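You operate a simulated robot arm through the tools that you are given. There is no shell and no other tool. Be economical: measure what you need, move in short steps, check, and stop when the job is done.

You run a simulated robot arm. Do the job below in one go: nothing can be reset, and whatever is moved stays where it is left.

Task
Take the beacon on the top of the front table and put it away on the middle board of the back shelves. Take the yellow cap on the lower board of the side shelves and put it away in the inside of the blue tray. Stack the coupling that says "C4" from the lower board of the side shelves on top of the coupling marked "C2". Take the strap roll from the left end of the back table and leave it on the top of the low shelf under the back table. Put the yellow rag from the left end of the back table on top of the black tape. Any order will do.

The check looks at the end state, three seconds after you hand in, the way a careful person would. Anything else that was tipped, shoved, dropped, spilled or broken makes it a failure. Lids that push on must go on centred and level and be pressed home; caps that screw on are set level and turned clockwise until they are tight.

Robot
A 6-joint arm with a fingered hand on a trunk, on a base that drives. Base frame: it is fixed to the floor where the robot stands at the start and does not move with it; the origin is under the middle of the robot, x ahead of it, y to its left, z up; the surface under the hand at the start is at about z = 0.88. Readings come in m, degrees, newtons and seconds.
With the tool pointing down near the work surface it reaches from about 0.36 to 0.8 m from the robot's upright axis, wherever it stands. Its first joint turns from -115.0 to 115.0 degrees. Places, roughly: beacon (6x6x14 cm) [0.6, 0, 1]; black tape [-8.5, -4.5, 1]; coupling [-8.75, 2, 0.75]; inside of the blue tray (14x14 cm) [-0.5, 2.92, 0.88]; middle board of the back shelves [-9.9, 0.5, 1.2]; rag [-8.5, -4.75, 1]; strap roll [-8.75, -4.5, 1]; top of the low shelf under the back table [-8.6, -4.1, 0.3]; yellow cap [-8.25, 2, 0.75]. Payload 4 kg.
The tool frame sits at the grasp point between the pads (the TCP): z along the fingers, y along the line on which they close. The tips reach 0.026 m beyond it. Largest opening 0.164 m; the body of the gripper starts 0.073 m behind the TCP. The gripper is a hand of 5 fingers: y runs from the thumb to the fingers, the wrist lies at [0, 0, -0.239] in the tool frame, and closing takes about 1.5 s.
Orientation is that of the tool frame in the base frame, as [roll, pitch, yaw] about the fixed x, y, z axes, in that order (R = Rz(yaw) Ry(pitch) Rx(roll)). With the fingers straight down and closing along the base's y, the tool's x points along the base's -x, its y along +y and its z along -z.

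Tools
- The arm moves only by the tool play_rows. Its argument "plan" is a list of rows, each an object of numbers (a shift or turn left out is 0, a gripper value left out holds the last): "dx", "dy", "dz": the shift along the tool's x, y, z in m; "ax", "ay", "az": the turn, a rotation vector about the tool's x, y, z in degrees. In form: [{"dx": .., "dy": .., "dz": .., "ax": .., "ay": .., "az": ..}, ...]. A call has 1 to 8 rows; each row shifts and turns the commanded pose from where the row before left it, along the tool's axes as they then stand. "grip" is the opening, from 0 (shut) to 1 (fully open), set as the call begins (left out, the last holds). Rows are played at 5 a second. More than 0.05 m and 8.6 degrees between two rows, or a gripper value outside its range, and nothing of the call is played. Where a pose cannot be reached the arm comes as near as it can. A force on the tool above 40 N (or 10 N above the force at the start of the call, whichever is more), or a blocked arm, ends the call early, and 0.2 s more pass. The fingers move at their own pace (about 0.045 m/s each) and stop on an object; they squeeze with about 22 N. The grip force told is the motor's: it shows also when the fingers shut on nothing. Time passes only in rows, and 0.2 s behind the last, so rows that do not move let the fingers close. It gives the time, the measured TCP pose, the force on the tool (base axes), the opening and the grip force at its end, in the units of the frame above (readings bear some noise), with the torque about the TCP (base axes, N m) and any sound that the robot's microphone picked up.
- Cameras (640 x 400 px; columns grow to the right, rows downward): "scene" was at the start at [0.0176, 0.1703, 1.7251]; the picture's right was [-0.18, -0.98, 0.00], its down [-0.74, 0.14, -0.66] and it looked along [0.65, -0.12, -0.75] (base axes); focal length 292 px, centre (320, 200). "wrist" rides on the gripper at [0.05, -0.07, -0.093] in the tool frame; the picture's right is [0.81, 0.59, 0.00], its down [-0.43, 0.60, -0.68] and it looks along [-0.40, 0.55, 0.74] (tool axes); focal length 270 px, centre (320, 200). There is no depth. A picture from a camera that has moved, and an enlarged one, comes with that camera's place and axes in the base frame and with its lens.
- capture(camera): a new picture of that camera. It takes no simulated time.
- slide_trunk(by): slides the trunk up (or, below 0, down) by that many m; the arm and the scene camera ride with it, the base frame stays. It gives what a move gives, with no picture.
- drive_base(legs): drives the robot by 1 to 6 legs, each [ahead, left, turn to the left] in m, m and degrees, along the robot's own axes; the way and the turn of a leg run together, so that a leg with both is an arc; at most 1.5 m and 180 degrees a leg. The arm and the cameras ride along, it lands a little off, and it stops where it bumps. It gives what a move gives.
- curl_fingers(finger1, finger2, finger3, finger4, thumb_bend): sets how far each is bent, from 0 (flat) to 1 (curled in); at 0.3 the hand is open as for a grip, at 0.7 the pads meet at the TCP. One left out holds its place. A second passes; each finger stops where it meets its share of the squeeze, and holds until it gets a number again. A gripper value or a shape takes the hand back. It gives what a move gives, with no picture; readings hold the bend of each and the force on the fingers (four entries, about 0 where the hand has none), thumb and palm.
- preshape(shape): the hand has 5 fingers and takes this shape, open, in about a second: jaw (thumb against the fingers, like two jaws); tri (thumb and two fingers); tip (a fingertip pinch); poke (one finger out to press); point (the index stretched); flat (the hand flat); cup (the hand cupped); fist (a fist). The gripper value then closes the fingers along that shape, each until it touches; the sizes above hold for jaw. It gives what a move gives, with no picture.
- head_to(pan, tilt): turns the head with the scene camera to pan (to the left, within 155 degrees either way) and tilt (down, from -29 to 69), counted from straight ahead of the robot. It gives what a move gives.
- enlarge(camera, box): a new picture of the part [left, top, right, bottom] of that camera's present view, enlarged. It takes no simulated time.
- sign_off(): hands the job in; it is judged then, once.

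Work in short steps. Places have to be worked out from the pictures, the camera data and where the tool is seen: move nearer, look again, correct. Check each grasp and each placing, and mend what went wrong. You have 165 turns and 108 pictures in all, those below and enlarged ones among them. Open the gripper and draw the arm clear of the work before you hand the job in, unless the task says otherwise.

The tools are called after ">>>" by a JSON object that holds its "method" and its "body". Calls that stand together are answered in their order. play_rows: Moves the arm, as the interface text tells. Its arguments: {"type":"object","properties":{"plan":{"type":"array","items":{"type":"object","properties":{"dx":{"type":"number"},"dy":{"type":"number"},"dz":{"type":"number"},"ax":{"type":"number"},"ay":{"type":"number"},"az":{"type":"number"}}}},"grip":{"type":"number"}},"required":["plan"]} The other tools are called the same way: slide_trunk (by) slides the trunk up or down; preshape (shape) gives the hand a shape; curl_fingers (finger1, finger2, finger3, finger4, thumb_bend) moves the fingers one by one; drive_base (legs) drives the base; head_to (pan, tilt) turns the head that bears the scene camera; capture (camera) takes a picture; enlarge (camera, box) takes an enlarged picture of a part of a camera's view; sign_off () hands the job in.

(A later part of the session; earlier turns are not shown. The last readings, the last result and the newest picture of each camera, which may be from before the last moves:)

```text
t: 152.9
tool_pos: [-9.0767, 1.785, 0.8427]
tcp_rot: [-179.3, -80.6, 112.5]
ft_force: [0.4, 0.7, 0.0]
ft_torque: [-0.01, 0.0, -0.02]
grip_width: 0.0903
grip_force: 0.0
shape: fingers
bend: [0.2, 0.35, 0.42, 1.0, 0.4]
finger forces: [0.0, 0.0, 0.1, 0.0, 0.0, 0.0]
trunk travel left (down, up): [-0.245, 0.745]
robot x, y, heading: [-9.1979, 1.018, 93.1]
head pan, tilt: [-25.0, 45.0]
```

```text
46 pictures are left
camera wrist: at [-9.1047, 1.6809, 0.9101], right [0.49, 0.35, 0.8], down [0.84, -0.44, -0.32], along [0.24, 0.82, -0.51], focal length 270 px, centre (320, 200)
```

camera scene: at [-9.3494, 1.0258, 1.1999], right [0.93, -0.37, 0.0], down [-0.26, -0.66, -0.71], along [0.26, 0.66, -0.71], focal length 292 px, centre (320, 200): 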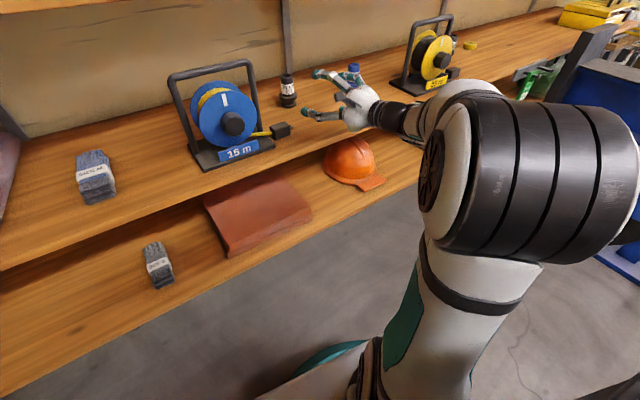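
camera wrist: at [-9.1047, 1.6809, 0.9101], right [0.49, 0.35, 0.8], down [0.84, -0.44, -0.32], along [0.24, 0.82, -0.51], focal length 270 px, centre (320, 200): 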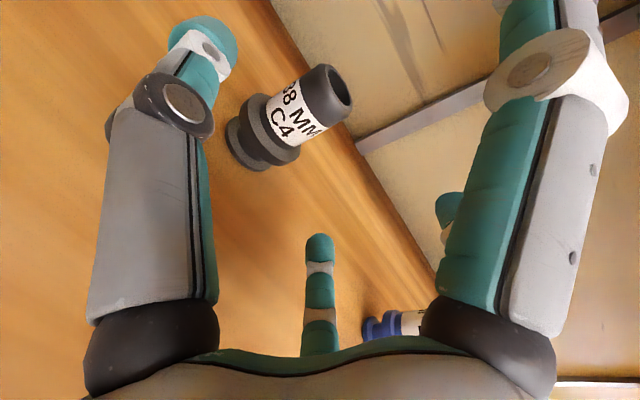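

C4 is right on the approach line, 11.6 cm ahead. I advance.

>>> {"method": "play_rows", "body": {"plan": [{"dz": 0.03}, {"dz": 0.03}, {"dz": 0.03}, {"dz": 0.015}, {"dz": 0.01}, {}]}}

>>> {"method": "capture", "body": {"camera": "wrist"}}

```text
t: 154.3
tool_pos: [-9.1203, 1.8884, 0.824]
tcp_rot: [-179.2, -80.6, 112.4]
ft_force: [0.5, 0.3, 0.3]
ft_torque: [0.0, 0.0, -0.03]
grip_width: 0.0906
grip_force: 0.1
shape: fingers
bend: [0.2, 0.35, 0.42, 1.0, 0.4]
finger forces: [0.0, 0.0, 0.0, 0.0, 0.1, 0.0]
trunk travel left (down, up): [-0.245, 0.745]
robot x, y, heading: [-9.1996, 1.0226, 93.0]
head pan, tilt: [-25.0, 45.0]
```

```text
45 pictures are left
camera wrist: at [-9.1471, 1.7843, 0.8902], right [0.49, 0.35, 0.8], down [0.84, -0.44, -0.32], along [0.24, 0.82, -0.51], focal length 270 px, centre (320, 200)
```

wrist: 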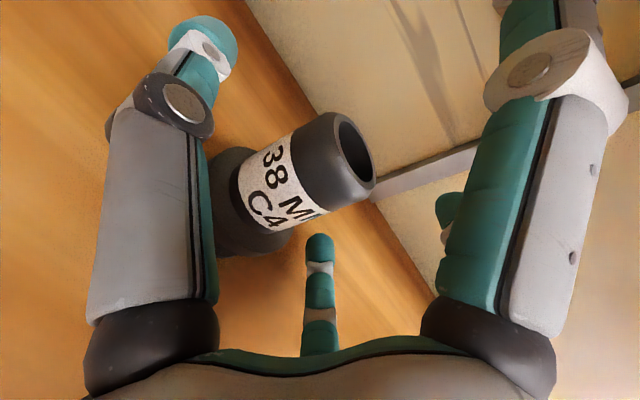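

C4's upper part is nearly at the TCP; I go 1 cm deeper and close thumb, finger 2 and finger 3.

>>> {"method": "play_rows", "body": {"plan": [{"dz": 0.01}, {}]}}

>>> {"method": "curl_fingers", "body": {"finger2": 0.8, "finger3": 0.8, "thumb_bend": 0.8}}

>>> {"method": "capture", "body": {"camera": "wrist"}}

```text
t: 154.9
tool_pos: [-9.1231, 1.8985, 0.823]
tcp_rot: [-179.4, -80.6, 112.6]
ft_force: [0.2, -0.2, 0.7]
ft_torque: [0.02, -0.02, -0.04]
grip_width: 0.0901
grip_force: 0.1
shape: fingers
bend: [0.2, 0.35, 0.42, 1.0, 0.4]
finger forces: [0.0, 0.1, 0.0, 0.3, 0.0, 0.0]
trunk travel left (down, up): [-0.245, 0.745]
robot x, y, heading: [-9.1952, 1.0206, 93.2]
head pan, tilt: [-25.0, 45.0]
```

```text
t: 155.9
tool_pos: [-9.1232, 1.8977, 0.8221]
tcp_rot: [-179.3, -80.7, 112.5]
ft_force: [-0.6, 0.5, 1.0]
ft_torque: [0.02, -0.02, 0.02]
grip_width: 0.0838
grip_force: 26.4
shape: fingers
bend: [0.2, 0.66, 0.66, 1.0, 0.65]
finger forces: [0.1, 6.9, 7.7, 15.5, 21.3, 0.0]
trunk travel left (down, up): [-0.245, 0.745]
robot x, y, heading: [-9.1964, 1.0209, 92.8]
head pan, tilt: [-25.0, 45.0]
```

```text
44 pictures are left
camera wrist: at [-9.1505, 1.7941, 0.8892], right [0.49, 0.35, 0.8], down [0.84, -0.44, -0.32], along [0.24, 0.82, -0.51], focal length 270 px, centre (320, 200)
```

wrist: 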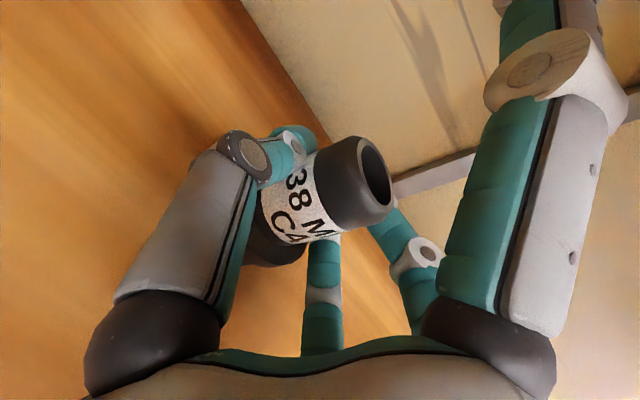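

C4 is gripped by thumb and fingers 2, 3 (finger 4 touching). I lift 5 cm and check.

>>> {"method": "play_rows", "body": {"plan": [{"dx": 0.0099, "dz": -0.0016}, {"dx": 0.0197, "dz": -0.0033}, {"dx": 0.0197, "dz": -0.0033}, {}]}}

>>> {"method": "enlarge", "body": {"camera": "scene", "box": [220, 20, 440, 150]}}

```text
t: 156.9
tool_pos: [-9.1235, 1.8973, 0.874]
tcp_rot: [-179.3, -80.6, 112.5]
ft_force: [-0.1, 0.3, -0.9]
ft_torque: [0.0, -0.01, -0.03]
grip_width: 0.0838
grip_force: 25.5
shape: fingers
bend: [0.2, 0.66, 0.66, 1.0, 0.65]
finger forces: [0.1, 6.9, 7.7, 15.5, 21.3, 0.1]
trunk travel left (down, up): [-0.245, 0.745]
robot x, y, heading: [-9.2008, 1.0197, 92.8]
head pan, tilt: [-25.0, 45.0]
```

```text
2.91 times, centred on (330, 85) of scene
camera zoom: at [-9.3494, 1.026, 1.1999], right [0.93, -0.37, 0.0], down [-0.26, -0.66, -0.71], along [0.26, 0.66, -0.71], focal length 850 px, centre (291, 534)
```

zoom: 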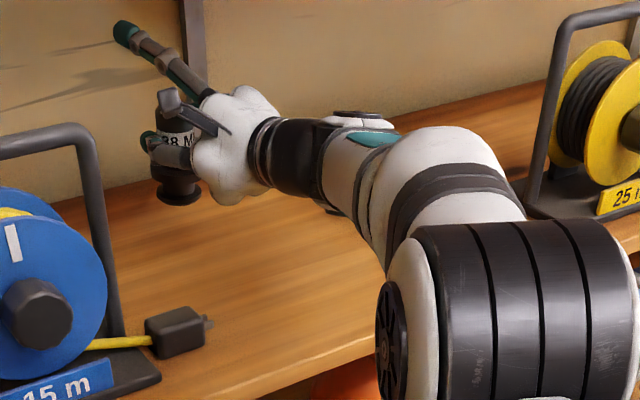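

Held upright. I raise a further 7 cm, turn the hand slightly, and move across to just short of over C2 to measure alignment.

>>> {"method": "play_rows", "body": {"plan": [{"dx": 0.0345, "dz": -0.0057}, {"dx": 0.0345, "dz": -0.0057}, {"ax": -6.15, "az": 1.0}, {"ax": -6.15, "az": 1.0}, {"dx": -0.0016, "dy": 0.037, "dz": -0.0096}, {"dx": -0.0016, "dy": 0.037, "dz": -0.0096}, {"dx": -0.0016, "dy": 0.037, "dz": -0.0096}, {}]}}

>>> {"method": "capture", "body": {"camera": "wrist"}}

>>> {"method": "capture", "body": {"camera": "scene"}}

```text
t: 158.7
tool_pos: [-9.0069, 1.8874, 0.9434]
tcp_rot: [-179.6, -80.6, 100.2]
ft_force: [-0.8, -0.6, -1.2]
ft_torque: [0.0, -0.03, 0.01]
grip_width: 0.0839
grip_force: 25.3
shape: fingers
bend: [0.2, 0.66, 0.66, 1.0, 0.65]
finger forces: [0.0, 7.0, 7.7, 14.9, 21.3, 0.0]
trunk travel left (down, up): [-0.245, 0.745]
robot x, y, heading: [-9.1976, 1.0215, 93.2]
head pan, tilt: [-25.0, 45.0]
```

```text
42 pictures are left
camera wrist: at [-9.0574, 1.7926, 1.0097], right [0.55, 0.24, 0.8], down [0.72, -0.61, -0.32], along [0.41, 0.75, -0.51], focal length 270 px, centre (320, 200)
```

wrist: 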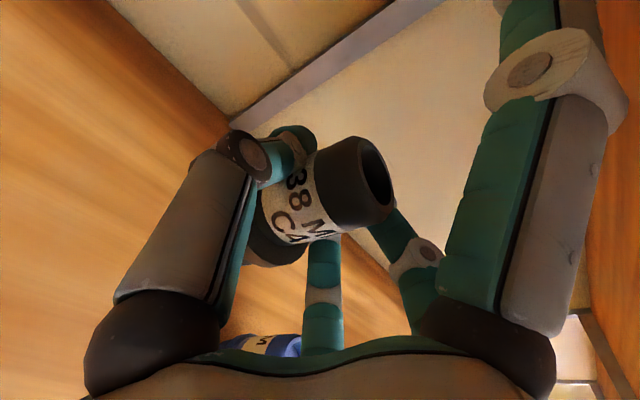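

```text
41 pictures are left
camera scene: at [-9.3492, 1.026, 1.1999], right [0.93, -0.37, 0.0], down [-0.26, -0.66, -0.71], along [0.26, 0.66, -0.71], focal length 292 px, centre (320, 200)
```

scene: 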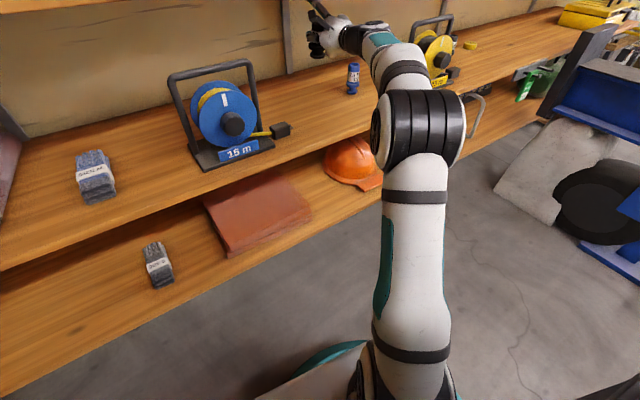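

C2 is visible right of the hand. I aim the head at this spot for a precise relative measurement of C4's base and C2.

>>> {"method": "head_to", "body": {"pan": -28, "tilt": 22}}

>>> {"method": "enlarge", "body": {"camera": "scene", "box": [255, 155, 375, 230]}}

```text
t: 159.6
tool_pos: [-9.0067, 1.8886, 0.9425]
tcp_rot: [-179.4, -80.5, 100.3]
ft_force: [0.1, 0.3, -0.8]
ft_torque: [0.02, 0.02, 0.01]
grip_width: 0.0837
grip_force: 25.7
shape: fingers
bend: [0.2, 0.66, 0.66, 1.0, 0.65]
finger forces: [0.0, 6.9, 7.7, 15.1, 21.2, 0.0]
trunk travel left (down, up): [-0.245, 0.745]
robot x, y, heading: [-9.1987, 1.019, 93.2]
head pan, tilt: [-28.0, 22.0]
```

```text
5.33 times, centred on (315, 192) of scene
camera zoom: at [-9.3406, 1.0348, 1.2353], right [0.91, -0.42, 0.0], down [-0.16, -0.34, -0.93], along [0.39, 0.84, -0.38], focal length 1558 px, centre (347, 240)
```

zoom: 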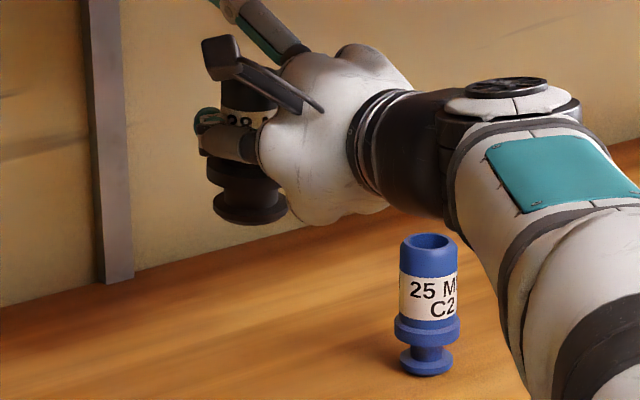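

Measured: C4's base at about (-9.007, 1.903), C2's axis at (-8.893, 1.876), about 3 cm vertical gap. I shift by (+0.115, -0.027) to sit over C2.

>>> {"method": "play_rows", "body": {"plan": [{"dx": -0.0025, "dy": 0.0361, "dz": -0.0151}, {"dx": -0.0025, "dy": 0.0361, "dz": -0.0151}, {"dx": -0.0025, "dy": 0.0361, "dz": -0.0152}, {}, {"dx": -0.0148, "dz": 0.0025}, {}]}}

>>> {"method": "enlarge", "body": {"camera": "scene", "box": [290, 160, 378, 215]}}

>>> {"method": "capture", "body": {"camera": "wrist"}}

```text
t: 161.0
tool_pos: [-8.8917, 1.8645, 0.9259]
tcp_rot: [-179.6, -80.6, 100.4]
ft_force: [0.0, 0.7, -0.7]
ft_torque: [-0.01, 0.02, 0.01]
grip_width: 0.0841
grip_force: 25.6
shape: fingers
bend: [0.2, 0.66, 0.66, 1.0, 0.65]
finger forces: [0.0, 6.8, 7.8, 14.9, 20.9, 0.0]
trunk travel left (down, up): [-0.245, 0.745]
robot x, y, heading: [-9.1971, 1.0194, 93.2]
head pan, tilt: [-28.0, 22.0]
```

```text
7.27 times, centred on (334, 188) of scene
camera zoom: at [-9.3405, 1.0348, 1.2353], right [0.91, -0.42, 0.0], down [-0.16, -0.34, -0.93], along [0.39, 0.84, -0.37], focal length 2124 px, centre (218, 291)
```

zoom: 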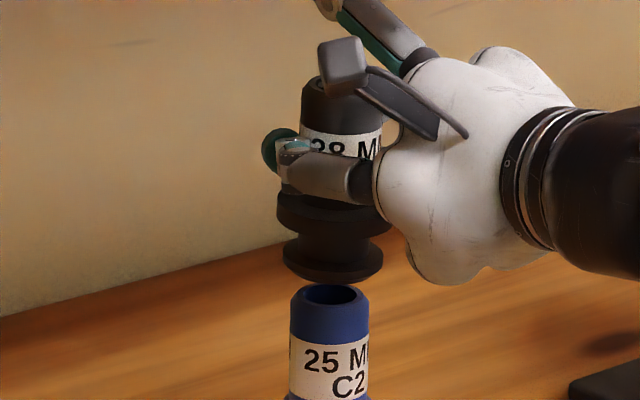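

```text
38 pictures are left
camera wrist: at [-8.9417, 1.77, 0.9927], right [0.55, 0.24, 0.8], down [0.72, -0.61, -0.32], along [0.41, 0.75, -0.51], focal length 270 px, centre (320, 200)
```

wrist: 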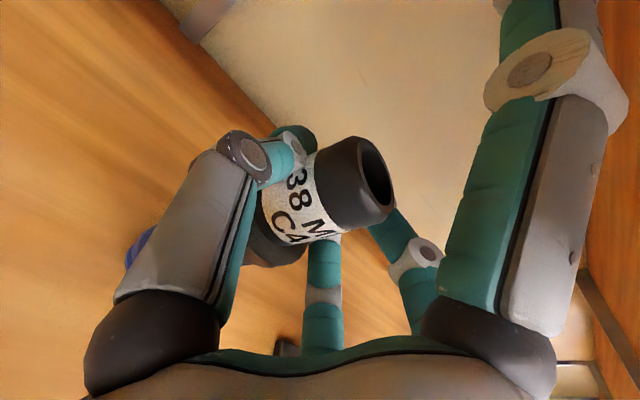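

C4 is ~2 mm right of and probably ~6 mm beyond C2's axis. I correct and lower 9 mm, then re-measure.

>>> {"method": "play_rows", "body": {"plan": [{"dx": -0.0006, "dy": -0.0045, "dz": -0.0035}, {"dx": -0.0045, "dz": 0.0007}, {"dx": -0.0045, "dz": 0.0007}, {}, {}]}}

>>> {"method": "enlarge", "body": {"camera": "scene", "box": [310, 172, 358, 202]}}

```text
t: 162.2
tool_pos: [-8.8959, 1.8598, 0.9177]
tcp_rot: [-179.5, -80.6, 100.2]
ft_force: [0.0, 0.2, -0.4]
ft_torque: [0.05, 0.0, 0.0]
grip_width: 0.084
grip_force: 24.9
shape: fingers
bend: [0.2, 0.66, 0.66, 1.0, 0.65]
finger forces: [0.0, 6.8, 7.6, 14.9, 21.1, 0.0]
trunk travel left (down, up): [-0.245, 0.745]
robot x, y, heading: [-9.1966, 1.022, 93.1]
head pan, tilt: [-28.0, 22.0]
```

```text
13.33 times, centred on (334, 187) of scene
camera zoom: at [-9.3405, 1.0348, 1.2353], right [0.91, -0.42, 0.0], down [-0.16, -0.34, -0.93], along [0.39, 0.84, -0.37], focal length 3894 px, centre (133, 373)
```

zoom: 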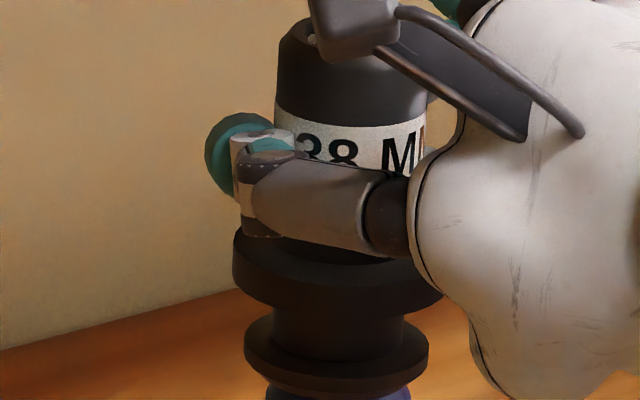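

Laterally centred now. I lower in 2 mm steps to feel contact.

>>> {"method": "play_rows", "body": {"plan": [{"dx": -0.002, "dz": 0.0003}, {"dx": -0.002, "dz": 0.0003}]}}

>>> {"method": "play_rows", "body": {"plan": [{"dx": -0.0015, "dz": 0.0002}, {}]}}

```text
t: 162.8
tool_pos: [-8.8958, 1.861, 0.9142]
tcp_rot: [-179.5, -80.6, 100.3]
ft_force: [0.5, 0.2, -1.1]
ft_torque: [0.01, 0.0, 0.06]
grip_width: 0.0843
grip_force: 25.4
shape: fingers
bend: [0.2, 0.66, 0.66, 1.0, 0.65]
finger forces: [0.0, 6.9, 7.7, 14.9, 21.0, 0.0]
trunk travel left (down, up): [-0.245, 0.745]
robot x, y, heading: [-9.2016, 1.0238, 93.1]
head pan, tilt: [-28.0, 22.0]
```

```text
t: 163.4
tool_pos: [-8.8964, 1.8609, 0.9137]
tcp_rot: [-179.8, -80.5, 100.4]
ft_force: [0.7, 0.1, 0.6]
ft_torque: [-0.03, 0.0, -0.02]
grip_width: 0.0839
grip_force: 25.8
shape: fingers
bend: [0.2, 0.66, 0.66, 1.0, 0.65]
finger forces: [0.0, 6.8, 7.8, 14.6, 21.1, 0.1]
trunk travel left (down, up): [-0.245, 0.745]
robot x, y, heading: [-9.1972, 1.0243, 93.2]
head pan, tilt: [-28.0, 22.0]
```

Light contact. I zoom in to check centring at contact.

>>> {"method": "enlarge", "body": {"camera": "scene", "box": [310, 175, 358, 205]}}

```text
13.33 times, centred on (334, 190) of scene
camera zoom: at [-9.3406, 1.0345, 1.2354], right [0.91, -0.42, 0.0], down [-0.16, -0.34, -0.93], along [0.39, 0.84, -0.37], focal length 3894 px, centre (133, 333)
```

zoom: 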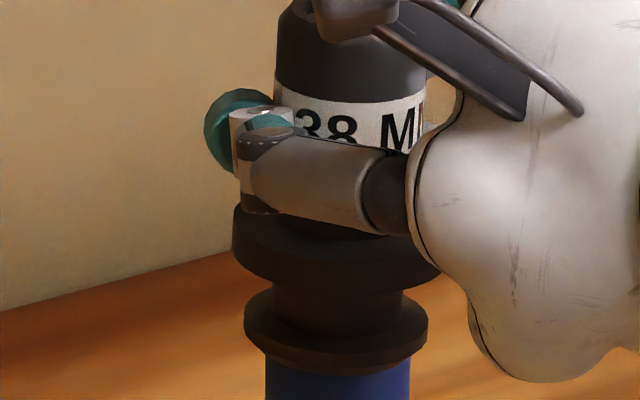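

C4 rests on C2, centred sideways and perhaps a few millimetres far in depth. I lift 2 mm, pull 3 mm nearer, and set it down again.

>>> {"method": "play_rows", "body": {"plan": [{"dx": 0.003, "dz": -0.0005}, {"dx": -0.0004, "dy": -0.0018, "dz": -0.0024}, {}, {"dx": -0.0025, "dz": 0.0004}, {"dx": -0.0012, "dz": 0.0002}, {}]}}

>>> {"method": "enlarge", "body": {"camera": "scene", "box": [318, 183, 350, 203]}}

```text
t: 164.8
tool_pos: [-8.8996, 1.8592, 0.9136]
tcp_rot: [-179.5, -80.6, 100.3]
ft_force: [0.3, -0.3, 0.5]
ft_torque: [-0.01, 0.0, 0.01]
grip_width: 0.0838
grip_force: 25.3
shape: fingers
bend: [0.2, 0.66, 0.66, 1.0, 0.65]
finger forces: [0.1, 6.9, 7.6, 14.6, 21.0, 0.0]
trunk travel left (down, up): [-0.245, 0.745]
robot x, y, heading: [-9.1982, 1.0238, 92.9]
head pan, tilt: [-28.0, 22.0]
```

```text
16.00 times, centred on (334, 193) of scene
camera zoom: at [-9.3406, 1.0347, 1.2353], right [0.91, -0.42, 0.0], down [-0.16, -0.34, -0.93], along [0.39, 0.84, -0.37], focal length 4673 px, centre (96, 312)
```

zoom: 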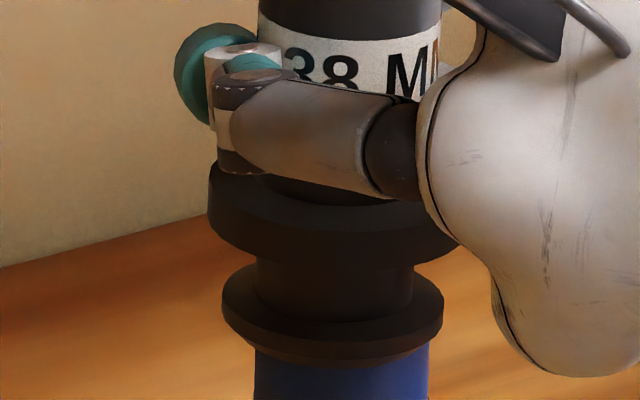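

About 2 mm left now; I nudge it right, set down again, then loosen the grip slightly.

>>> {"method": "play_rows", "body": {"plan": [{"dx": 0.003, "dz": -0.0005}, {"dy": 0.002}, {}, {"dx": -0.0025, "dz": 0.0004}, {"dx": -0.0012, "dz": 0.0002}, {}]}}

>>> {"method": "curl_fingers", "body": {"finger2": 0.63, "finger3": 0.63, "thumb_bend": 0.62}}

>>> {"method": "enlarge", "body": {"camera": "scene", "box": [310, 175, 358, 205]}}

```text
t: 166.2
tool_pos: [-8.897, 1.858, 0.9136]
tcp_rot: [-179.7, -80.5, 100.5]
ft_force: [0.5, -0.3, 4.1]
ft_torque: [-0.09, -0.05, 0.02]
grip_width: 0.0841
grip_force: 24.6
shape: fingers
bend: [0.2, 0.66, 0.66, 1.0, 0.65]
finger forces: [0.0, 6.9, 7.8, 14.3, 21.1, 0.0]
trunk travel left (down, up): [-0.245, 0.745]
robot x, y, heading: [-9.1991, 1.0249, 93.2]
head pan, tilt: [-28.0, 22.0]
```

```text
t: 167.2
tool_pos: [-8.8958, 1.8573, 0.9123]
tcp_rot: [-179.6, -80.5, 100.3]
ft_force: [0.7, -0.4, 2.7]
ft_torque: [0.05, -0.06, 0.0]
grip_width: 0.0834
grip_force: 1.5
shape: fingers
bend: [0.2, 0.63, 0.64, 1.0, 0.62]
finger forces: [0.0, 0.1, 3.0, 0.7, 0.0, 0.0]
trunk travel left (down, up): [-0.245, 0.745]
robot x, y, heading: [-9.1967, 1.0234, 93.3]
head pan, tilt: [-28.0, 22.0]
```

```text
13.33 times, centred on (334, 190) of scene
camera zoom: at [-9.3406, 1.0344, 1.2353], right [0.91, -0.42, 0.0], down [-0.16, -0.34, -0.93], along [0.39, 0.84, -0.37], focal length 3894 px, centre (133, 333)
```

zoom: 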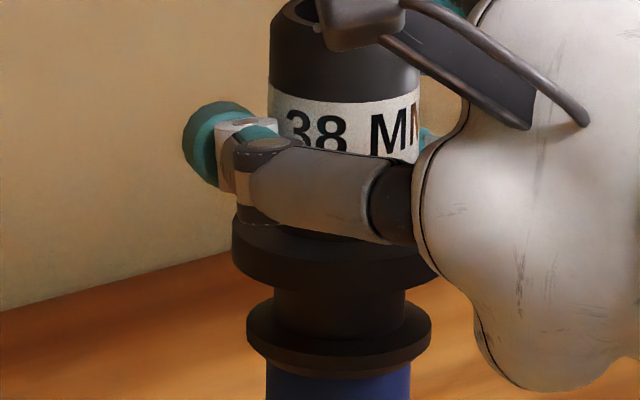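

C4 stands vertical and centred on C2. I open the fingers fully and withdraw straight back.

>>> {"method": "curl_fingers", "body": {"finger2": 0.4, "finger3": 0.45, "thumb_bend": 0.42}}

>>> {"method": "play_rows", "body": {"plan": [{"dz": -0.01}, {"dz": -0.02}, {"dz": -0.03}, {"dz": -0.04}, {"dz": -0.04}, {"dz": -0.04}, {}]}}

>>> {"method": "capture", "body": {"camera": "scene"}}

```text
t: 168.2
tool_pos: [-8.8963, 1.8595, 0.9126]
tcp_rot: [-179.5, -80.5, 100.3]
ft_force: [-0.9, 0.3, -0.1]
ft_torque: [0.01, -0.02, 0.02]
grip_width: 0.0893
grip_force: 0.1
shape: fingers
bend: [0.2, 0.4, 0.45, 1.0, 0.42]
finger forces: [0.0, 0.1, 0.0, 0.1, 0.1, 0.1]
trunk travel left (down, up): [-0.245, 0.745]
robot x, y, heading: [-9.1965, 1.021, 93.1]
head pan, tilt: [-28.0, 22.0]
```

```text
t: 169.8
tool_pos: [-8.8631, 1.686, 0.9425]
tcp_rot: [-179.8, -80.7, 100.5]
ft_force: [0.6, -0.2, -0.2]
ft_torque: [0.0, 0.02, -0.02]
grip_width: 0.089
grip_force: 0.0
shape: fingers
bend: [0.2, 0.4, 0.45, 1.0, 0.42]
finger forces: [0.0, 0.0, 0.0, 0.1, 0.0, 0.0]
trunk travel left (down, up): [-0.245, 0.745]
robot x, y, heading: [-9.1973, 1.0173, 93.1]
head pan, tilt: [-28.0, 22.0]
```

```text
33 pictures are left
camera scene: at [-9.3406, 1.0345, 1.2353], right [0.91, -0.42, 0.0], down [-0.16, -0.34, -0.93], along [0.39, 0.84, -0.37], focal length 292 px, centre (320, 200)
```

scene: 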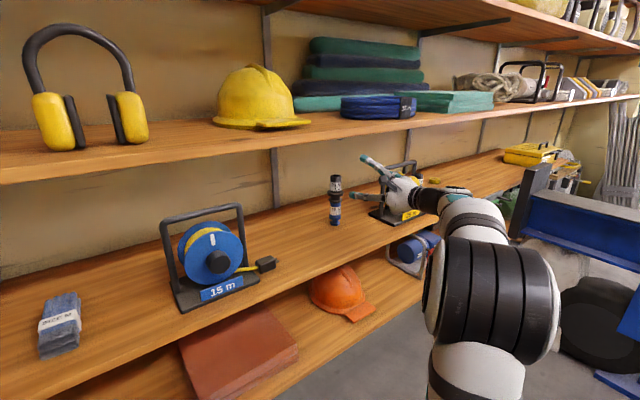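

The stack stands well. Now the yellow cap at about (-8.21, 2.08): I back off, raise the trunk, and look for floor space nearer to it.

>>> {"method": "drive_base", "body": {"legs": [[-0.2, 0.03, 0]]}}

>>> {"method": "slide_trunk", "body": {"by": 0.45}}

>>> {"method": "head_to", "body": {"pan": -52, "tilt": 45}}

>>> {"method": "capture", "body": {"camera": "scene"}}

```text
t: 171.4
tool_pos: [-8.8804, 1.4786, 0.9429]
tcp_rot: [-179.5, -80.6, 100.2]
ft_force: [-0.1, -0.2, -0.4]
ft_torque: [-0.02, 0.0, 0.0]
grip_width: 0.089
grip_force: 0.0
shape: fingers
bend: [0.2, 0.4, 0.45, 1.0, 0.42]
finger forces: [0.0, 0.0, 0.0, 0.0, 0.0, 0.0]
trunk travel left (down, up): [-0.245, 0.745]
robot x, y, heading: [-9.215, 0.8168, 93.2]
head pan, tilt: [-28.0, 22.0]
```

```text
refused: 0.45 is not a number from -0.4 to 0.4
```

```text
t: 172.3
tool_pos: [-8.8812, 1.4787, 0.9434]
tcp_rot: [-179.7, -80.6, 100.1]
ft_force: [0.3, 0.4, 0.5]
ft_torque: [-0.03, 0.0, 0.01]
grip_width: 0.0891
grip_force: 0.1
shape: fingers
bend: [0.2, 0.4, 0.45, 1.0, 0.42]
finger forces: [0.0, 0.0, 0.1, 0.1, 0.0, 0.0]
trunk travel left (down, up): [-0.245, 0.745]
robot x, y, heading: [-9.2205, 0.8158, 93.0]
head pan, tilt: [-52.0, 45.0]
```

```text
32 pictures are left
camera scene: at [-9.3375, 0.7978, 1.2], right [0.66, -0.75, 0.0], down [-0.53, -0.46, -0.71], along [0.53, 0.46, -0.71], focal length 292 px, centre (320, 200)
```

scene: 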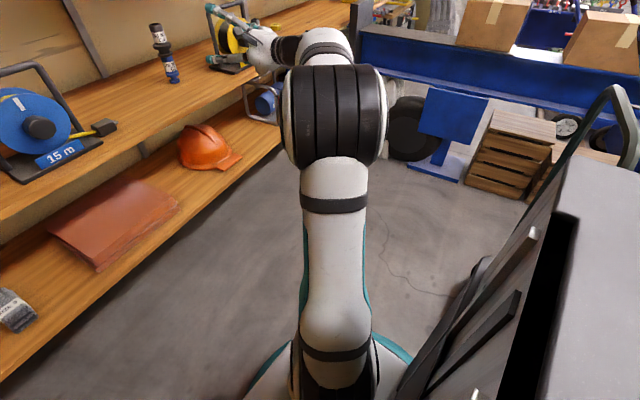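

The floor in front of the side shelves looks free along y≈1.2. I tuck the arm, raise the trunk, turn to face diagonally, and slide over to about (-8.35, 1.2).

>>> {"method": "play_rows", "body": {"plan": [{"dy": -0.043, "dz": -0.008}, {"dy": -0.043, "dz": -0.008}, {"dy": -0.043, "dz": -0.008}, {"dy": -0.043, "dz": -0.008}, {"dy": -0.043, "dz": -0.008}, {"dy": -0.043, "dz": -0.008}, {"dy": -0.043, "dz": -0.008}, {"dy": -0.043, "dz": -0.01}]}}

>>> {"method": "slide_trunk", "body": {"by": 0.4}}

>>> {"method": "drive_base", "body": {"legs": [[0, 0, -53], [0.257, 0.306, 0], [0.666, -0.559, 0]]}}

>>> {"method": "head_to", "body": {"pan": 20, "tilt": 42}}

>>> {"method": "capture", "body": {"camera": "scene"}}

```text
t: 174.3
tool_pos: [-9.1749, 1.4358, 0.8986]
tcp_rot: [-171.3, -76.4, 91.9]
ft_force: [0.4, 0.1, 0.0]
ft_torque: [0.01, 0.0, 0.04]
grip_width: 0.0889
grip_force: 0.0
shape: fingers
bend: [0.2, 0.4, 0.45, 1.0, 0.42]
finger forces: [0.1, 0.0, 0.0, 0.0, 0.1, 0.1]
out of reach, approached as far as the arm can: row 6, 7, 8
trunk travel left (down, up): [-0.245, 0.745]
robot x, y, heading: [-9.2133, 0.8145, 92.8]
head pan, tilt: [-52.0, 45.0]
stopped in row 8: the arm was blocked; the commanded pose is now the measured one
```

```text
t: 178.1
tool_pos: [-9.1759, 1.4359, 1.3012]
tcp_rot: [-171.8, -76.8, 92.3]
ft_force: [0.5, 0.1, -0.1]
ft_torque: [-0.02, -0.01, -0.03]
grip_width: 0.0891
grip_force: 0.0
shape: fingers
bend: [0.2, 0.4, 0.45, 1.0, 0.42]
finger forces: [0.0, 0.1, 0.1, 0.0, 0.1, 0.0]
trunk travel left (down, up): [-0.645, 0.345]
robot x, y, heading: [-9.2144, 0.8143, 93.0]
head pan, tilt: [-52.0, 45.0]
```

```text
t: 187.2
tool_pos: [-7.8157, 1.5483, 1.3007]
tcp_rot: [-171.7, -76.8, 39.3]
ft_force: [0.5, 0.6, 0.5]
ft_torque: [-0.01, 0.02, -0.02]
grip_width: 0.0892
grip_force: 0.1
shape: fingers
bend: [0.2, 0.4, 0.45, 1.0, 0.42]
finger forces: [0.1, 0.1, 0.0, 0.1, 0.0, 0.0]
trunk travel left (down, up): [-0.645, 0.345]
robot x, y, heading: [-8.3373, 1.2067, 40.0]
head pan, tilt: [-52.0, 45.0]
```

```text
t: 188.6
tool_pos: [-7.8158, 1.5477, 1.3008]
tcp_rot: [-171.8, -76.6, 39.3]
ft_force: [-0.1, -0.2, -0.3]
ft_torque: [0.05, -0.02, 0.02]
grip_width: 0.089
grip_force: 0.1
shape: fingers
bend: [0.2, 0.4, 0.45, 1.0, 0.42]
finger forces: [0.0, 0.0, 0.0, 0.1, 0.0, 0.1]
trunk travel left (down, up): [-0.645, 0.345]
robot x, y, heading: [-8.3343, 1.2141, 39.9]
head pan, tilt: [20.0, 42.0]
```

```text
31 pictures are left
camera scene: at [-8.4595, 1.3818, 1.6042], right [0.87, -0.5, 0.0], down [-0.34, -0.58, -0.74], along [0.37, 0.64, -0.67], focal length 292 px, centre (320, 200)
```

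scene: 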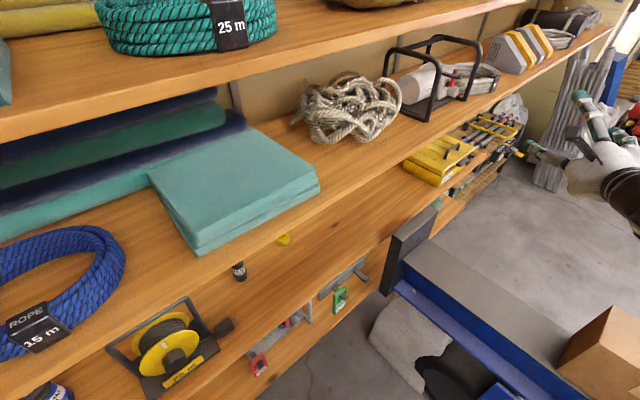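

The cap is at about (-8.218, 2.065), ~0.23 m inside the slanted shelf. I turn to face it, fix the hand's roll, and lower the trunk.

>>> {"method": "drive_base", "body": {"legs": [[-0.04, 0, 0], [0, 0, 34]]}}

>>> {"method": "play_rows", "body": {"plan": [{"ax": -8.2}, {"ay": -8}, {"ay": -8}, {"ay": -8}, {"ay": -8}, {"ay": -4}, {}]}}

>>> {"method": "slide_trunk", "body": {"by": -0.36}}

>>> {"method": "capture", "body": {"camera": "wrist"}}

```text
t: 191.1
tool_pos: [-8.1247, 1.7534, 1.3008]
tcp_rot: [-171.8, -76.7, 73.3]
ft_force: [0.0, -0.3, -0.9]
ft_torque: [0.0, -0.01, 0.02]
grip_width: 0.089
grip_force: 0.0
shape: fingers
bend: [0.2, 0.4, 0.45, 1.0, 0.42]
finger forces: [0.0, 0.0, 0.0, 0.0, 0.0, 0.0]
trunk travel left (down, up): [-0.645, 0.345]
robot x, y, heading: [-8.368, 1.1812, 73.7]
head pan, tilt: [20.0, 42.0]
```

```text
t: 192.7
tool_pos: [-8.1326, 1.7568, 1.2991]
tcp_rot: [-179.0, -48.2, 74.4]
ft_force: [0.5, 0.2, 0.1]
ft_torque: [-0.04, 0.01, 0.01]
grip_width: 0.089
grip_force: 0.1
shape: fingers
bend: [0.2, 0.4, 0.45, 1.0, 0.42]
finger forces: [0.0, 0.0, 0.0, 0.0, 0.0, 0.0]
out of reach, approached as far as the arm can: row 2, 3
trunk travel left (down, up): [-0.645, 0.345]
robot x, y, heading: [-8.3688, 1.1804, 73.7]
head pan, tilt: [20.0, 42.0]
```

```text
t: 195.2
tool_pos: [-8.1304, 1.7577, 1.035]
tcp_rot: [-179.1, -50.9, 74.2]
ft_force: [0.5, -2.0, 24.1]
ft_torque: [2.01, 0.37, -0.01]
grip_width: 0.1148
grip_force: 11.9
shape: fingers
bend: [0.0, 0.4, 0.45, 1.0, 0.42]
finger forces: [24.1, 0.1, 0.1, 0.0, 0.1, 0.0]
trunk travel left (down, up): [-0.36, 0.63]
robot x, y, heading: [-8.3693, 1.1792, 73.9]
head pan, tilt: [20.0, 42.0]
stopped: the force on the tool passed its limit at 48 N (the readings are from after the stop); the commanded pose is now the measured one
```

```text
30 pictures are left
camera wrist: at [-8.2054, 1.736, 1.1351], right [0.71, 0.34, 0.62], down [0.37, -0.93, 0.09], along [0.61, 0.17, -0.78], focal length 270 px, centre (320, 200)
```

wrist: 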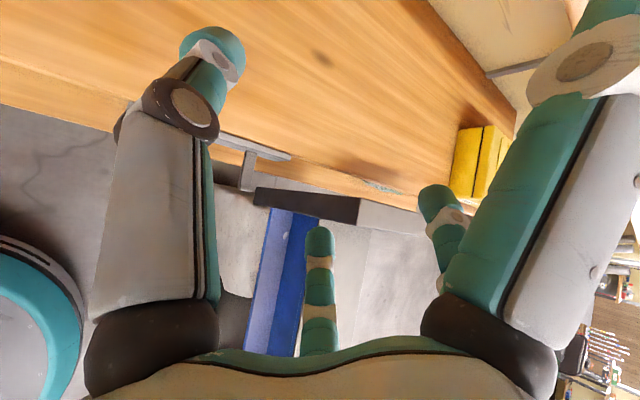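

Finger 1 came down on the upper board's edge. I raise a little, curl finger 1, pull the hand back, then continue lowering.

>>> {"method": "slide_trunk", "body": {"by": 0.06}}

>>> {"method": "curl_fingers", "body": {"finger1": 0.5, "finger3": 1}}

>>> {"method": "play_rows", "body": {"plan": [{"dx": -0.027, "dy": -0.004, "dz": -0.033}, {"dx": -0.027, "dy": -0.004, "dz": -0.033}, {}]}}

```text
t: 196.2
tool_pos: [-8.1305, 1.7578, 1.0873]
tcp_rot: [-179.2, -49.7, 74.3]
ft_force: [-0.2, -0.4, 0.0]
ft_torque: [0.01, 0.0, 0.01]
grip_width: 0.0907
grip_force: 0.0
shape: fingers
bend: [0.19, 0.4, 0.45, 1.0, 0.42]
finger forces: [0.1, 0.0, 0.0, 0.1, 0.0, 0.0]
trunk travel left (down, up): [-0.42, 0.57]
robot x, y, heading: [-8.3707, 1.184, 74.0]
head pan, tilt: [20.0, 42.0]
```

```text
t: 197.2
tool_pos: [-8.133, 1.7571, 1.089]
tcp_rot: [-179.1, -50.0, 74.3]
ft_force: [-0.8, -0.1, 8.0]
ft_torque: [0.63, 0.03, 0.07]
grip_width: 0.0703
grip_force: 3.8
shape: fingers
bend: [0.37, 0.4, 0.91, 1.0, 0.42]
finger forces: [7.8, 0.1, 0.0, 0.0, 0.0, 0.0]
trunk travel left (down, up): [-0.42, 0.57]
robot x, y, heading: [-8.369, 1.1809, 73.7]
head pan, tilt: [20.0, 42.0]
```

```text
t: 198.0
tool_pos: [-8.1417, 1.709, 1.087]
tcp_rot: [-179.0, -49.9, 74.3]
ft_force: [0.6, -0.9, -0.4]
ft_torque: [-0.04, 0.05, -0.02]
grip_width: 0.0599
grip_force: 0.0
shape: fingers
bend: [0.43, 0.4, 0.91, 1.0, 0.42]
finger forces: [0.0, 0.0, 0.0, 0.0, 0.0, 0.0]
out of reach, approached as far as the arm can: row 2
trunk travel left (down, up): [-0.42, 0.57]
robot x, y, heading: [-8.3675, 1.1822, 74.1]
head pan, tilt: [20.0, 42.0]
```

Clear now. I lower the trunk to bring the hand below the upper board and open the fingers for grasping.

>>> {"method": "slide_trunk", "body": {"by": -0.2}}

>>> {"method": "curl_fingers", "body": {"finger1": 0.4, "finger2": 0.4, "finger3": 0.45, "thumb_bend": 0.4}}

>>> {"method": "capture", "body": {"camera": "wrist"}}

```text
t: 199.5
tool_pos: [-8.1796, 1.6385, 0.7577]
tcp_rot: [-173.5, -28.8, 70.6]
ft_force: [-0.2, 0.7, -0.6]
ft_torque: [-0.01, 0.03, 0.01]
grip_width: 0.0596
grip_force: 0.0
shape: fingers
bend: [0.44, 0.4, 0.91, 1.0, 0.42]
finger forces: [0.0, 0.1, 0.0, 0.0, 0.1, 0.1]
trunk travel left (down, up): [-0.288, 0.702]
robot x, y, heading: [-8.3681, 1.1794, 73.6]
head pan, tilt: [20.0, 42.0]
stopped: the arm was blocked; the commanded pose is now the measured one
```

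```text
t: 200.5
tool_pos: [-8.18, 1.6374, 0.7586]
tcp_rot: [-173.5, -28.6, 70.6]
ft_force: [-0.2, 0.9, -1.0]
ft_torque: [-0.02, 0.02, 0.01]
grip_width: 0.0664
grip_force: 0.0
shape: fingers
bend: [0.4, 0.4, 0.45, 1.0, 0.4]
finger forces: [0.0, 0.0, 0.0, 0.0, 0.0, 0.0]
trunk travel left (down, up): [-0.288, 0.702]
robot x, y, heading: [-8.3706, 1.185, 74.0]
head pan, tilt: [20.0, 42.0]
```

```text
29 pictures are left
camera wrist: at [-8.2342, 1.6539, 0.8731], right [0.8, 0.51, 0.33], down [0.41, -0.85, 0.32], along [0.44, -0.13, -0.89], focal length 270 px, centre (320, 200)
```

wrist: 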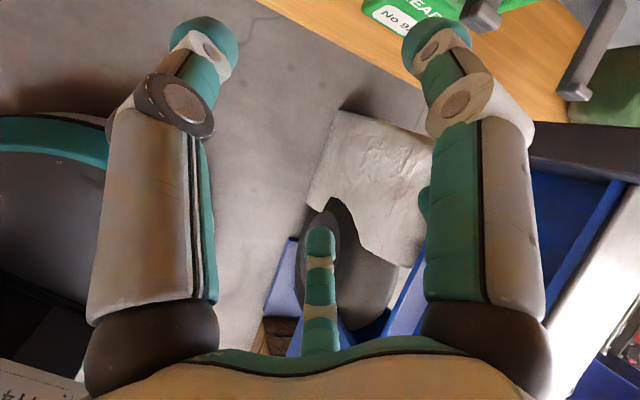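

The arm got blocked and re-posed itself. I look at the whole arm from the head before moving on.

>>> {"method": "head_to", "body": {"pan": -5, "tilt": 45}}

>>> {"method": "capture", "body": {"camera": "scene"}}

```text
t: 201.4
tool_pos: [-8.1799, 1.6382, 0.7585]
tcp_rot: [-173.5, -28.5, 70.6]
ft_force: [0.2, 1.0, 0.1]
ft_torque: [0.02, 0.03, 0.02]
grip_width: 0.0664
grip_force: 0.1
shape: fingers
bend: [0.4, 0.4, 0.45, 1.0, 0.4]
finger forces: [0.1, 0.0, 0.0, 0.0, 0.0, 0.1]
trunk travel left (down, up): [-0.288, 0.702]
robot x, y, heading: [-8.3678, 1.1808, 74.1]
head pan, tilt: [-5.0, 45.0]
```

```text
28 pictures are left
camera scene: at [-8.5329, 1.2496, 1.2489], right [0.93, -0.36, 0.0], down [-0.26, -0.66, -0.71], along [0.26, 0.66, -0.71], focal length 292 px, centre (320, 200)
```

scene: 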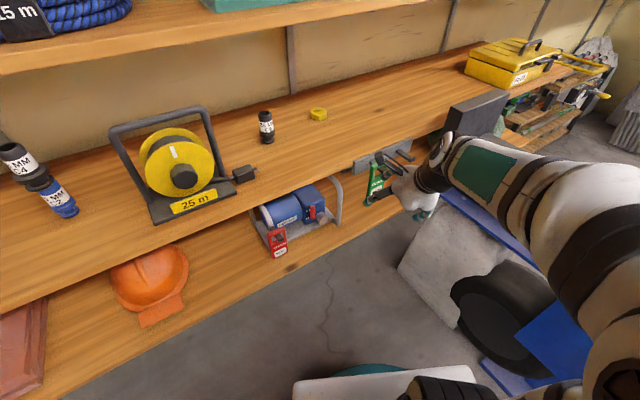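

Good view: the cap is at (-8.217, 2.068); the hand hangs outside, below board level. I raise it straight up and restore its orientation.

>>> {"method": "play_rows", "body": {"plan": [{"dx": 0.0223, "dz": -0.041}, {"dx": 0.0223, "dz": -0.041}, {"dx": 0.0223, "dz": -0.041}, {"ax": -6.5}, {"ay": 8}, {"ay": 8}, {"ax": 5, "az": -5}, {"ax": 5, "az": -5}]}}

```text
t: 203.2
tool_pos: [-8.1433, 1.6941, 0.8905]
tcp_rot: [-179.1, -44.0, 84.9]
ft_force: [0.2, -0.5, 1.0]
ft_torque: [-0.02, -0.04, 0.01]
grip_width: 0.067
grip_force: 0.1
shape: fingers
bend: [0.4, 0.4, 0.45, 1.0, 0.4]
finger forces: [0.0, 0.1, 0.1, 0.1, 0.0, 0.1]
out of reach, approached as far as the arm can: row 2, 4, 5, 6
trunk travel left (down, up): [-0.288, 0.702]
robot x, y, heading: [-8.3664, 1.1812, 73.8]
head pan, tilt: [-5.0, 45.0]
```

Pose restored. I move in over the board toward the cap, staying about 12 cm short and above.

>>> {"method": "play_rows", "body": {"plan": [{"dx": 0.0298, "dy": -0.0175, "dz": 0.0297}, {"dx": 0.0298, "dy": -0.0175, "dz": 0.0297}, {"dx": 0.0298, "dy": -0.0175, "dz": 0.0297}, {"dx": 0.0298, "dy": -0.0175, "dz": 0.0297}, {"dx": 0.0298, "dy": -0.0175, "dz": 0.0297}, {"dx": 0.0298, "dy": -0.0175, "dz": 0.0297}, {}]}}

>>> {"method": "capture", "body": {"camera": "wrist"}}

```text
t: 204.8
tool_pos: [-8.2188, 1.9512, 0.8982]
tcp_rot: [179.6, -45.5, 85.1]
ft_force: [-0.3, 1.0, -0.9]
ft_torque: [0.03, 0.02, 0.0]
grip_width: 0.0673
grip_force: 0.0
shape: fingers
bend: [0.4, 0.4, 0.45, 1.0, 0.4]
finger forces: [0.0, 0.1, 0.0, 0.0, 0.1, 0.1]
trunk travel left (down, up): [-0.288, 0.702]
robot x, y, heading: [-8.3681, 1.1815, 74.0]
head pan, tilt: [-5.0, 45.0]
```

```text
27 pictures are left
camera wrist: at [-8.2885, 1.9272, 1.0], right [0.63, 0.51, 0.58], down [0.52, -0.84, 0.17], along [0.57, 0.19, -0.8], focal length 270 px, centre (320, 200)
```

wrist: 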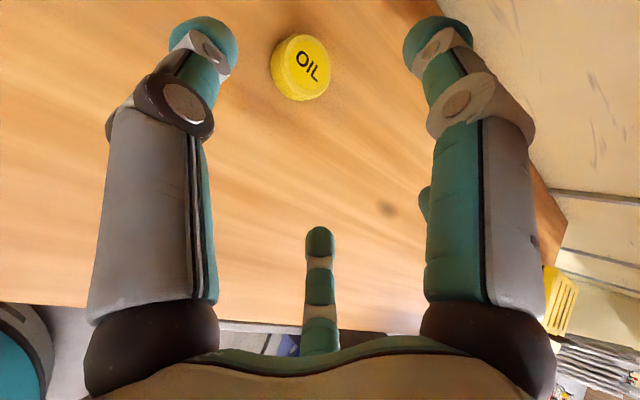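

The cap ("OIL", about 5 cm across) is 16 cm ahead on the tool axis. I widen thumb and finger 2 slightly and advance.

>>> {"method": "curl_fingers", "body": {"finger1": 0.35, "finger2": 0.33, "finger3": 0.48, "thumb_bend": 0.34}}

>>> {"method": "play_rows", "body": {"plan": [{"dx": 0.003, "dy": -0.013, "dz": 0.03}, {"dz": 0.04}, {"dz": 0.04}, {"dz": 0.02}, {"dz": 0.015}, {"dz": 0.01}, {}]}}

>>> {"method": "capture", "body": {"camera": "wrist"}}

```text
t: 205.8
tool_pos: [-8.2177, 1.9512, 0.8984]
tcp_rot: [179.6, -45.5, 85.1]
ft_force: [-1.4, -0.1, 0.1]
ft_torque: [0.02, 0.03, 0.02]
grip_width: 0.0801
grip_force: 0.0
shape: fingers
bend: [0.35, 0.33, 0.48, 1.0, 0.34]
finger forces: [0.0, 0.1, 0.0, 0.1, 0.0, 0.0]
trunk travel left (down, up): [-0.288, 0.702]
robot x, y, heading: [-8.3704, 1.1818, 73.8]
head pan, tilt: [-5.0, 45.0]
```

```text
t: 207.4
tool_pos: [-8.2219, 2.0658, 0.7962]
tcp_rot: [179.7, -45.6, 85.0]
ft_force: [0.5, -2.5, 11.6]
ft_torque: [0.0, -0.52, -0.1]
grip_width: 0.0798
grip_force: 5.7
shape: fingers
bend: [0.35, 0.33, 0.52, 1.0, 0.34]
finger forces: [0.0, 0.1, 11.8, 0.0, 0.1, 0.0]
trunk travel left (down, up): [-0.288, 0.702]
robot x, y, heading: [-8.3692, 1.1835, 73.6]
head pan, tilt: [-5.0, 45.0]
```

```text
26 pictures are left
camera wrist: at [-8.2913, 2.0404, 0.8979], right [0.63, 0.51, 0.58], down [0.52, -0.84, 0.17], along [0.57, 0.2, -0.8], focal length 270 px, centre (320, 200)
```

wrist: 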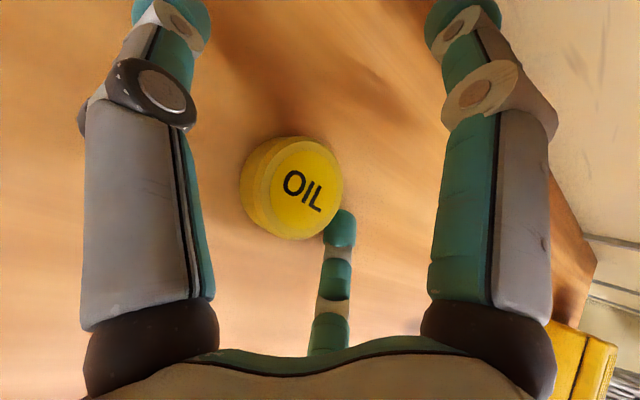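

The cap is centred at the TCP; finger 3 rubs the board. I bend finger 3 a bit more, lower 6 mm, and close.

>>> {"method": "curl_fingers", "body": {"finger3": 0.56}}

>>> {"method": "play_rows", "body": {"plan": [{"dx": -0.0043, "dy": -0.003, "dz": 0.0042}, {}]}}

>>> {"method": "curl_fingers", "body": {"finger1": 0.3, "finger2": 0.85, "finger3": 0.85, "thumb_bend": 0.85}}

>>> {"method": "capture", "body": {"camera": "wrist"}}

```text
t: 208.4
tool_pos: [-8.2209, 2.066, 0.7945]
tcp_rot: [179.6, -45.5, 85.1]
ft_force: [2.3, 0.7, 6.1]
ft_torque: [0.07, -0.26, 0.05]
grip_width: 0.08
grip_force: 2.3
shape: fingers
bend: [0.35, 0.33, 0.57, 1.0, 0.34]
finger forces: [0.0, 0.1, 6.0, 0.1, 0.1, 0.0]
trunk travel left (down, up): [-0.288, 0.702]
robot x, y, heading: [-8.3704, 1.1801, 74.0]
head pan, tilt: [-5.0, 45.0]
```

```text
t: 209.0
tool_pos: [-8.2228, 2.0649, 0.7895]
tcp_rot: [179.6, -45.6, 85.0]
ft_force: [1.8, -4.0, 11.6]
ft_torque: [0.03, -0.44, -0.15]
grip_width: 0.0798
grip_force: 6.3
shape: fingers
bend: [0.35, 0.33, 0.58, 1.0, 0.34]
finger forces: [0.1, 0.0, 11.4, 0.0, 0.0, 0.0]
trunk travel left (down, up): [-0.288, 0.702]
robot x, y, heading: [-8.3644, 1.1819, 73.7]
head pan, tilt: [-5.0, 45.0]
```

```text
t: 210.0
tool_pos: [-8.2235, 2.0653, 0.7894]
tcp_rot: [179.6, -45.5, 85.2]
ft_force: [-0.6, 2.4, 12.2]
ft_torque: [-0.44, 0.15, -0.01]
grip_width: 0.0745
grip_force: 6.1
shape: fingers
bend: [0.3, 0.81, 0.86, 1.0, 0.76]
finger forces: [0.0, 0.0, 0.0, 12.0, 0.1, 0.0]
trunk travel left (down, up): [-0.288, 0.702]
robot x, y, heading: [-8.3689, 1.1843, 73.7]
head pan, tilt: [-5.0, 45.0]
```

```text
25 pictures are left
camera wrist: at [-8.2936, 2.0411, 0.8909], right [0.63, 0.51, 0.58], down [0.52, -0.84, 0.17], along [0.57, 0.2, -0.8], focal length 270 px, centre (320, 200)
```

wrist: 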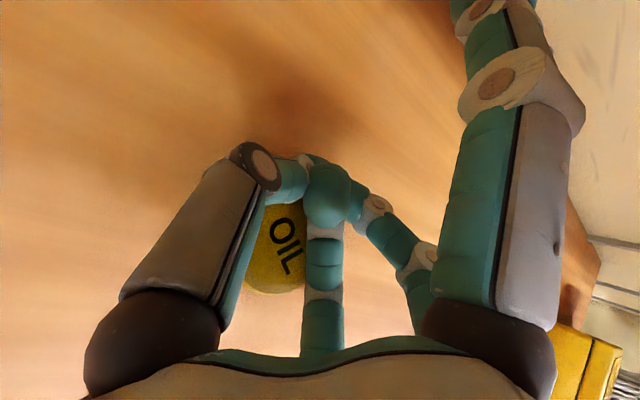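

The fingertips closed just over the cap and it slipped toward the palm, now hooked behind the closed fingers. I use that to drag it gently toward the front edge, where I can grip it steeply from above.

>>> {"method": "play_rows", "body": {"plan": [{"dx": -0.014, "dy": 0.0017, "dz": -0.0142}, {"dx": -0.014, "dy": 0.0017, "dz": -0.0142}, {"dx": -0.014, "dy": 0.0017, "dz": -0.0142}, {"dx": -0.014, "dy": 0.0017, "dz": -0.0142}, {"dx": -0.014, "dy": 0.0017, "dz": -0.0142}, {}]}}

>>> {"method": "capture", "body": {"camera": "wrist"}}

```text
t: 211.4
tool_pos: [-8.2249, 1.9651, 0.7886]
tcp_rot: [179.5, -45.6, 85.0]
ft_force: [-0.3, 2.3, 14.9]
ft_torque: [-0.49, 0.15, 0.0]
grip_width: 0.0749
grip_force: 6.5
shape: fingers
bend: [0.3, 0.82, 0.86, 1.0, 0.77]
finger forces: [0.0, 0.0, 0.4, 13.2, 0.0, 0.1]
trunk travel left (down, up): [-0.288, 0.702]
robot x, y, heading: [-8.3637, 1.1827, 73.7]
head pan, tilt: [-5.0, 45.0]
```

```text
24 pictures are left
camera wrist: at [-8.2944, 1.9391, 0.8904], right [0.63, 0.51, 0.58], down [0.52, -0.84, 0.17], along [0.57, 0.2, -0.8], focal length 270 px, centre (320, 200)
```

wrist: 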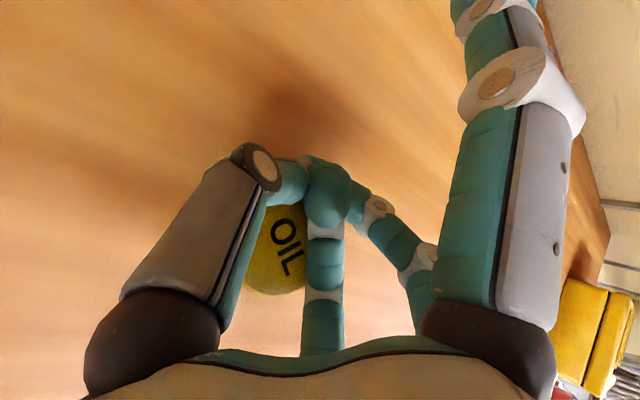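

The cap follows. I drag 9 cm more, to about 4 cm inside the front edge.

>>> {"method": "play_rows", "body": {"plan": [{"dx": -0.014, "dy": 0.0017, "dz": -0.0142}, {"dx": -0.014, "dy": 0.0017, "dz": -0.0142}, {"dx": -0.014, "dy": 0.0017, "dz": -0.0142}, {"dx": -0.014, "dy": 0.0017, "dz": -0.0142}, {"dx": -0.004, "dy": 0.0005, "dz": -0.0042}, {}]}}

>>> {"method": "capture", "body": {"camera": "scene"}}

```text
t: 212.8
tool_pos: [-8.2249, 1.8796, 0.787]
tcp_rot: [179.6, -45.7, 85.2]
ft_force: [1.5, 5.2, 17.4]
ft_torque: [-0.53, 0.18, -0.02]
grip_width: 0.0748
grip_force: 8.0
shape: fingers
bend: [0.3, 0.82, 0.86, 1.0, 0.77]
finger forces: [0.0, 0.0, 1.3, 14.3, 0.0, 0.1]
trunk travel left (down, up): [-0.288, 0.702]
robot x, y, heading: [-8.3645, 1.1785, 73.9]
head pan, tilt: [-5.0, 45.0]
```

```text
23 pictures are left
camera scene: at [-8.5331, 1.2485, 1.2433], right [0.93, -0.36, 0.0], down [-0.26, -0.66, -0.71], along [0.26, 0.66, -0.71], focal length 292 px, centre (320, 200)
```

scene: 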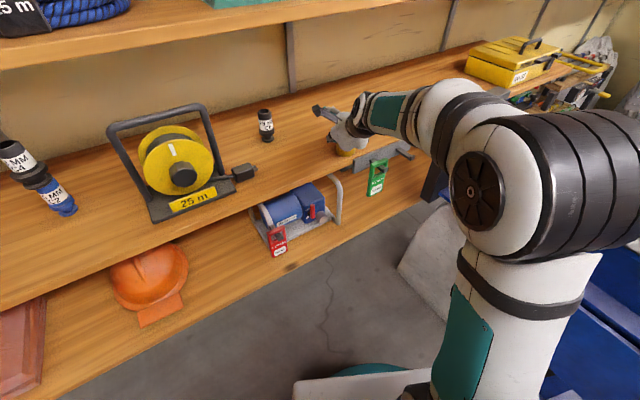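

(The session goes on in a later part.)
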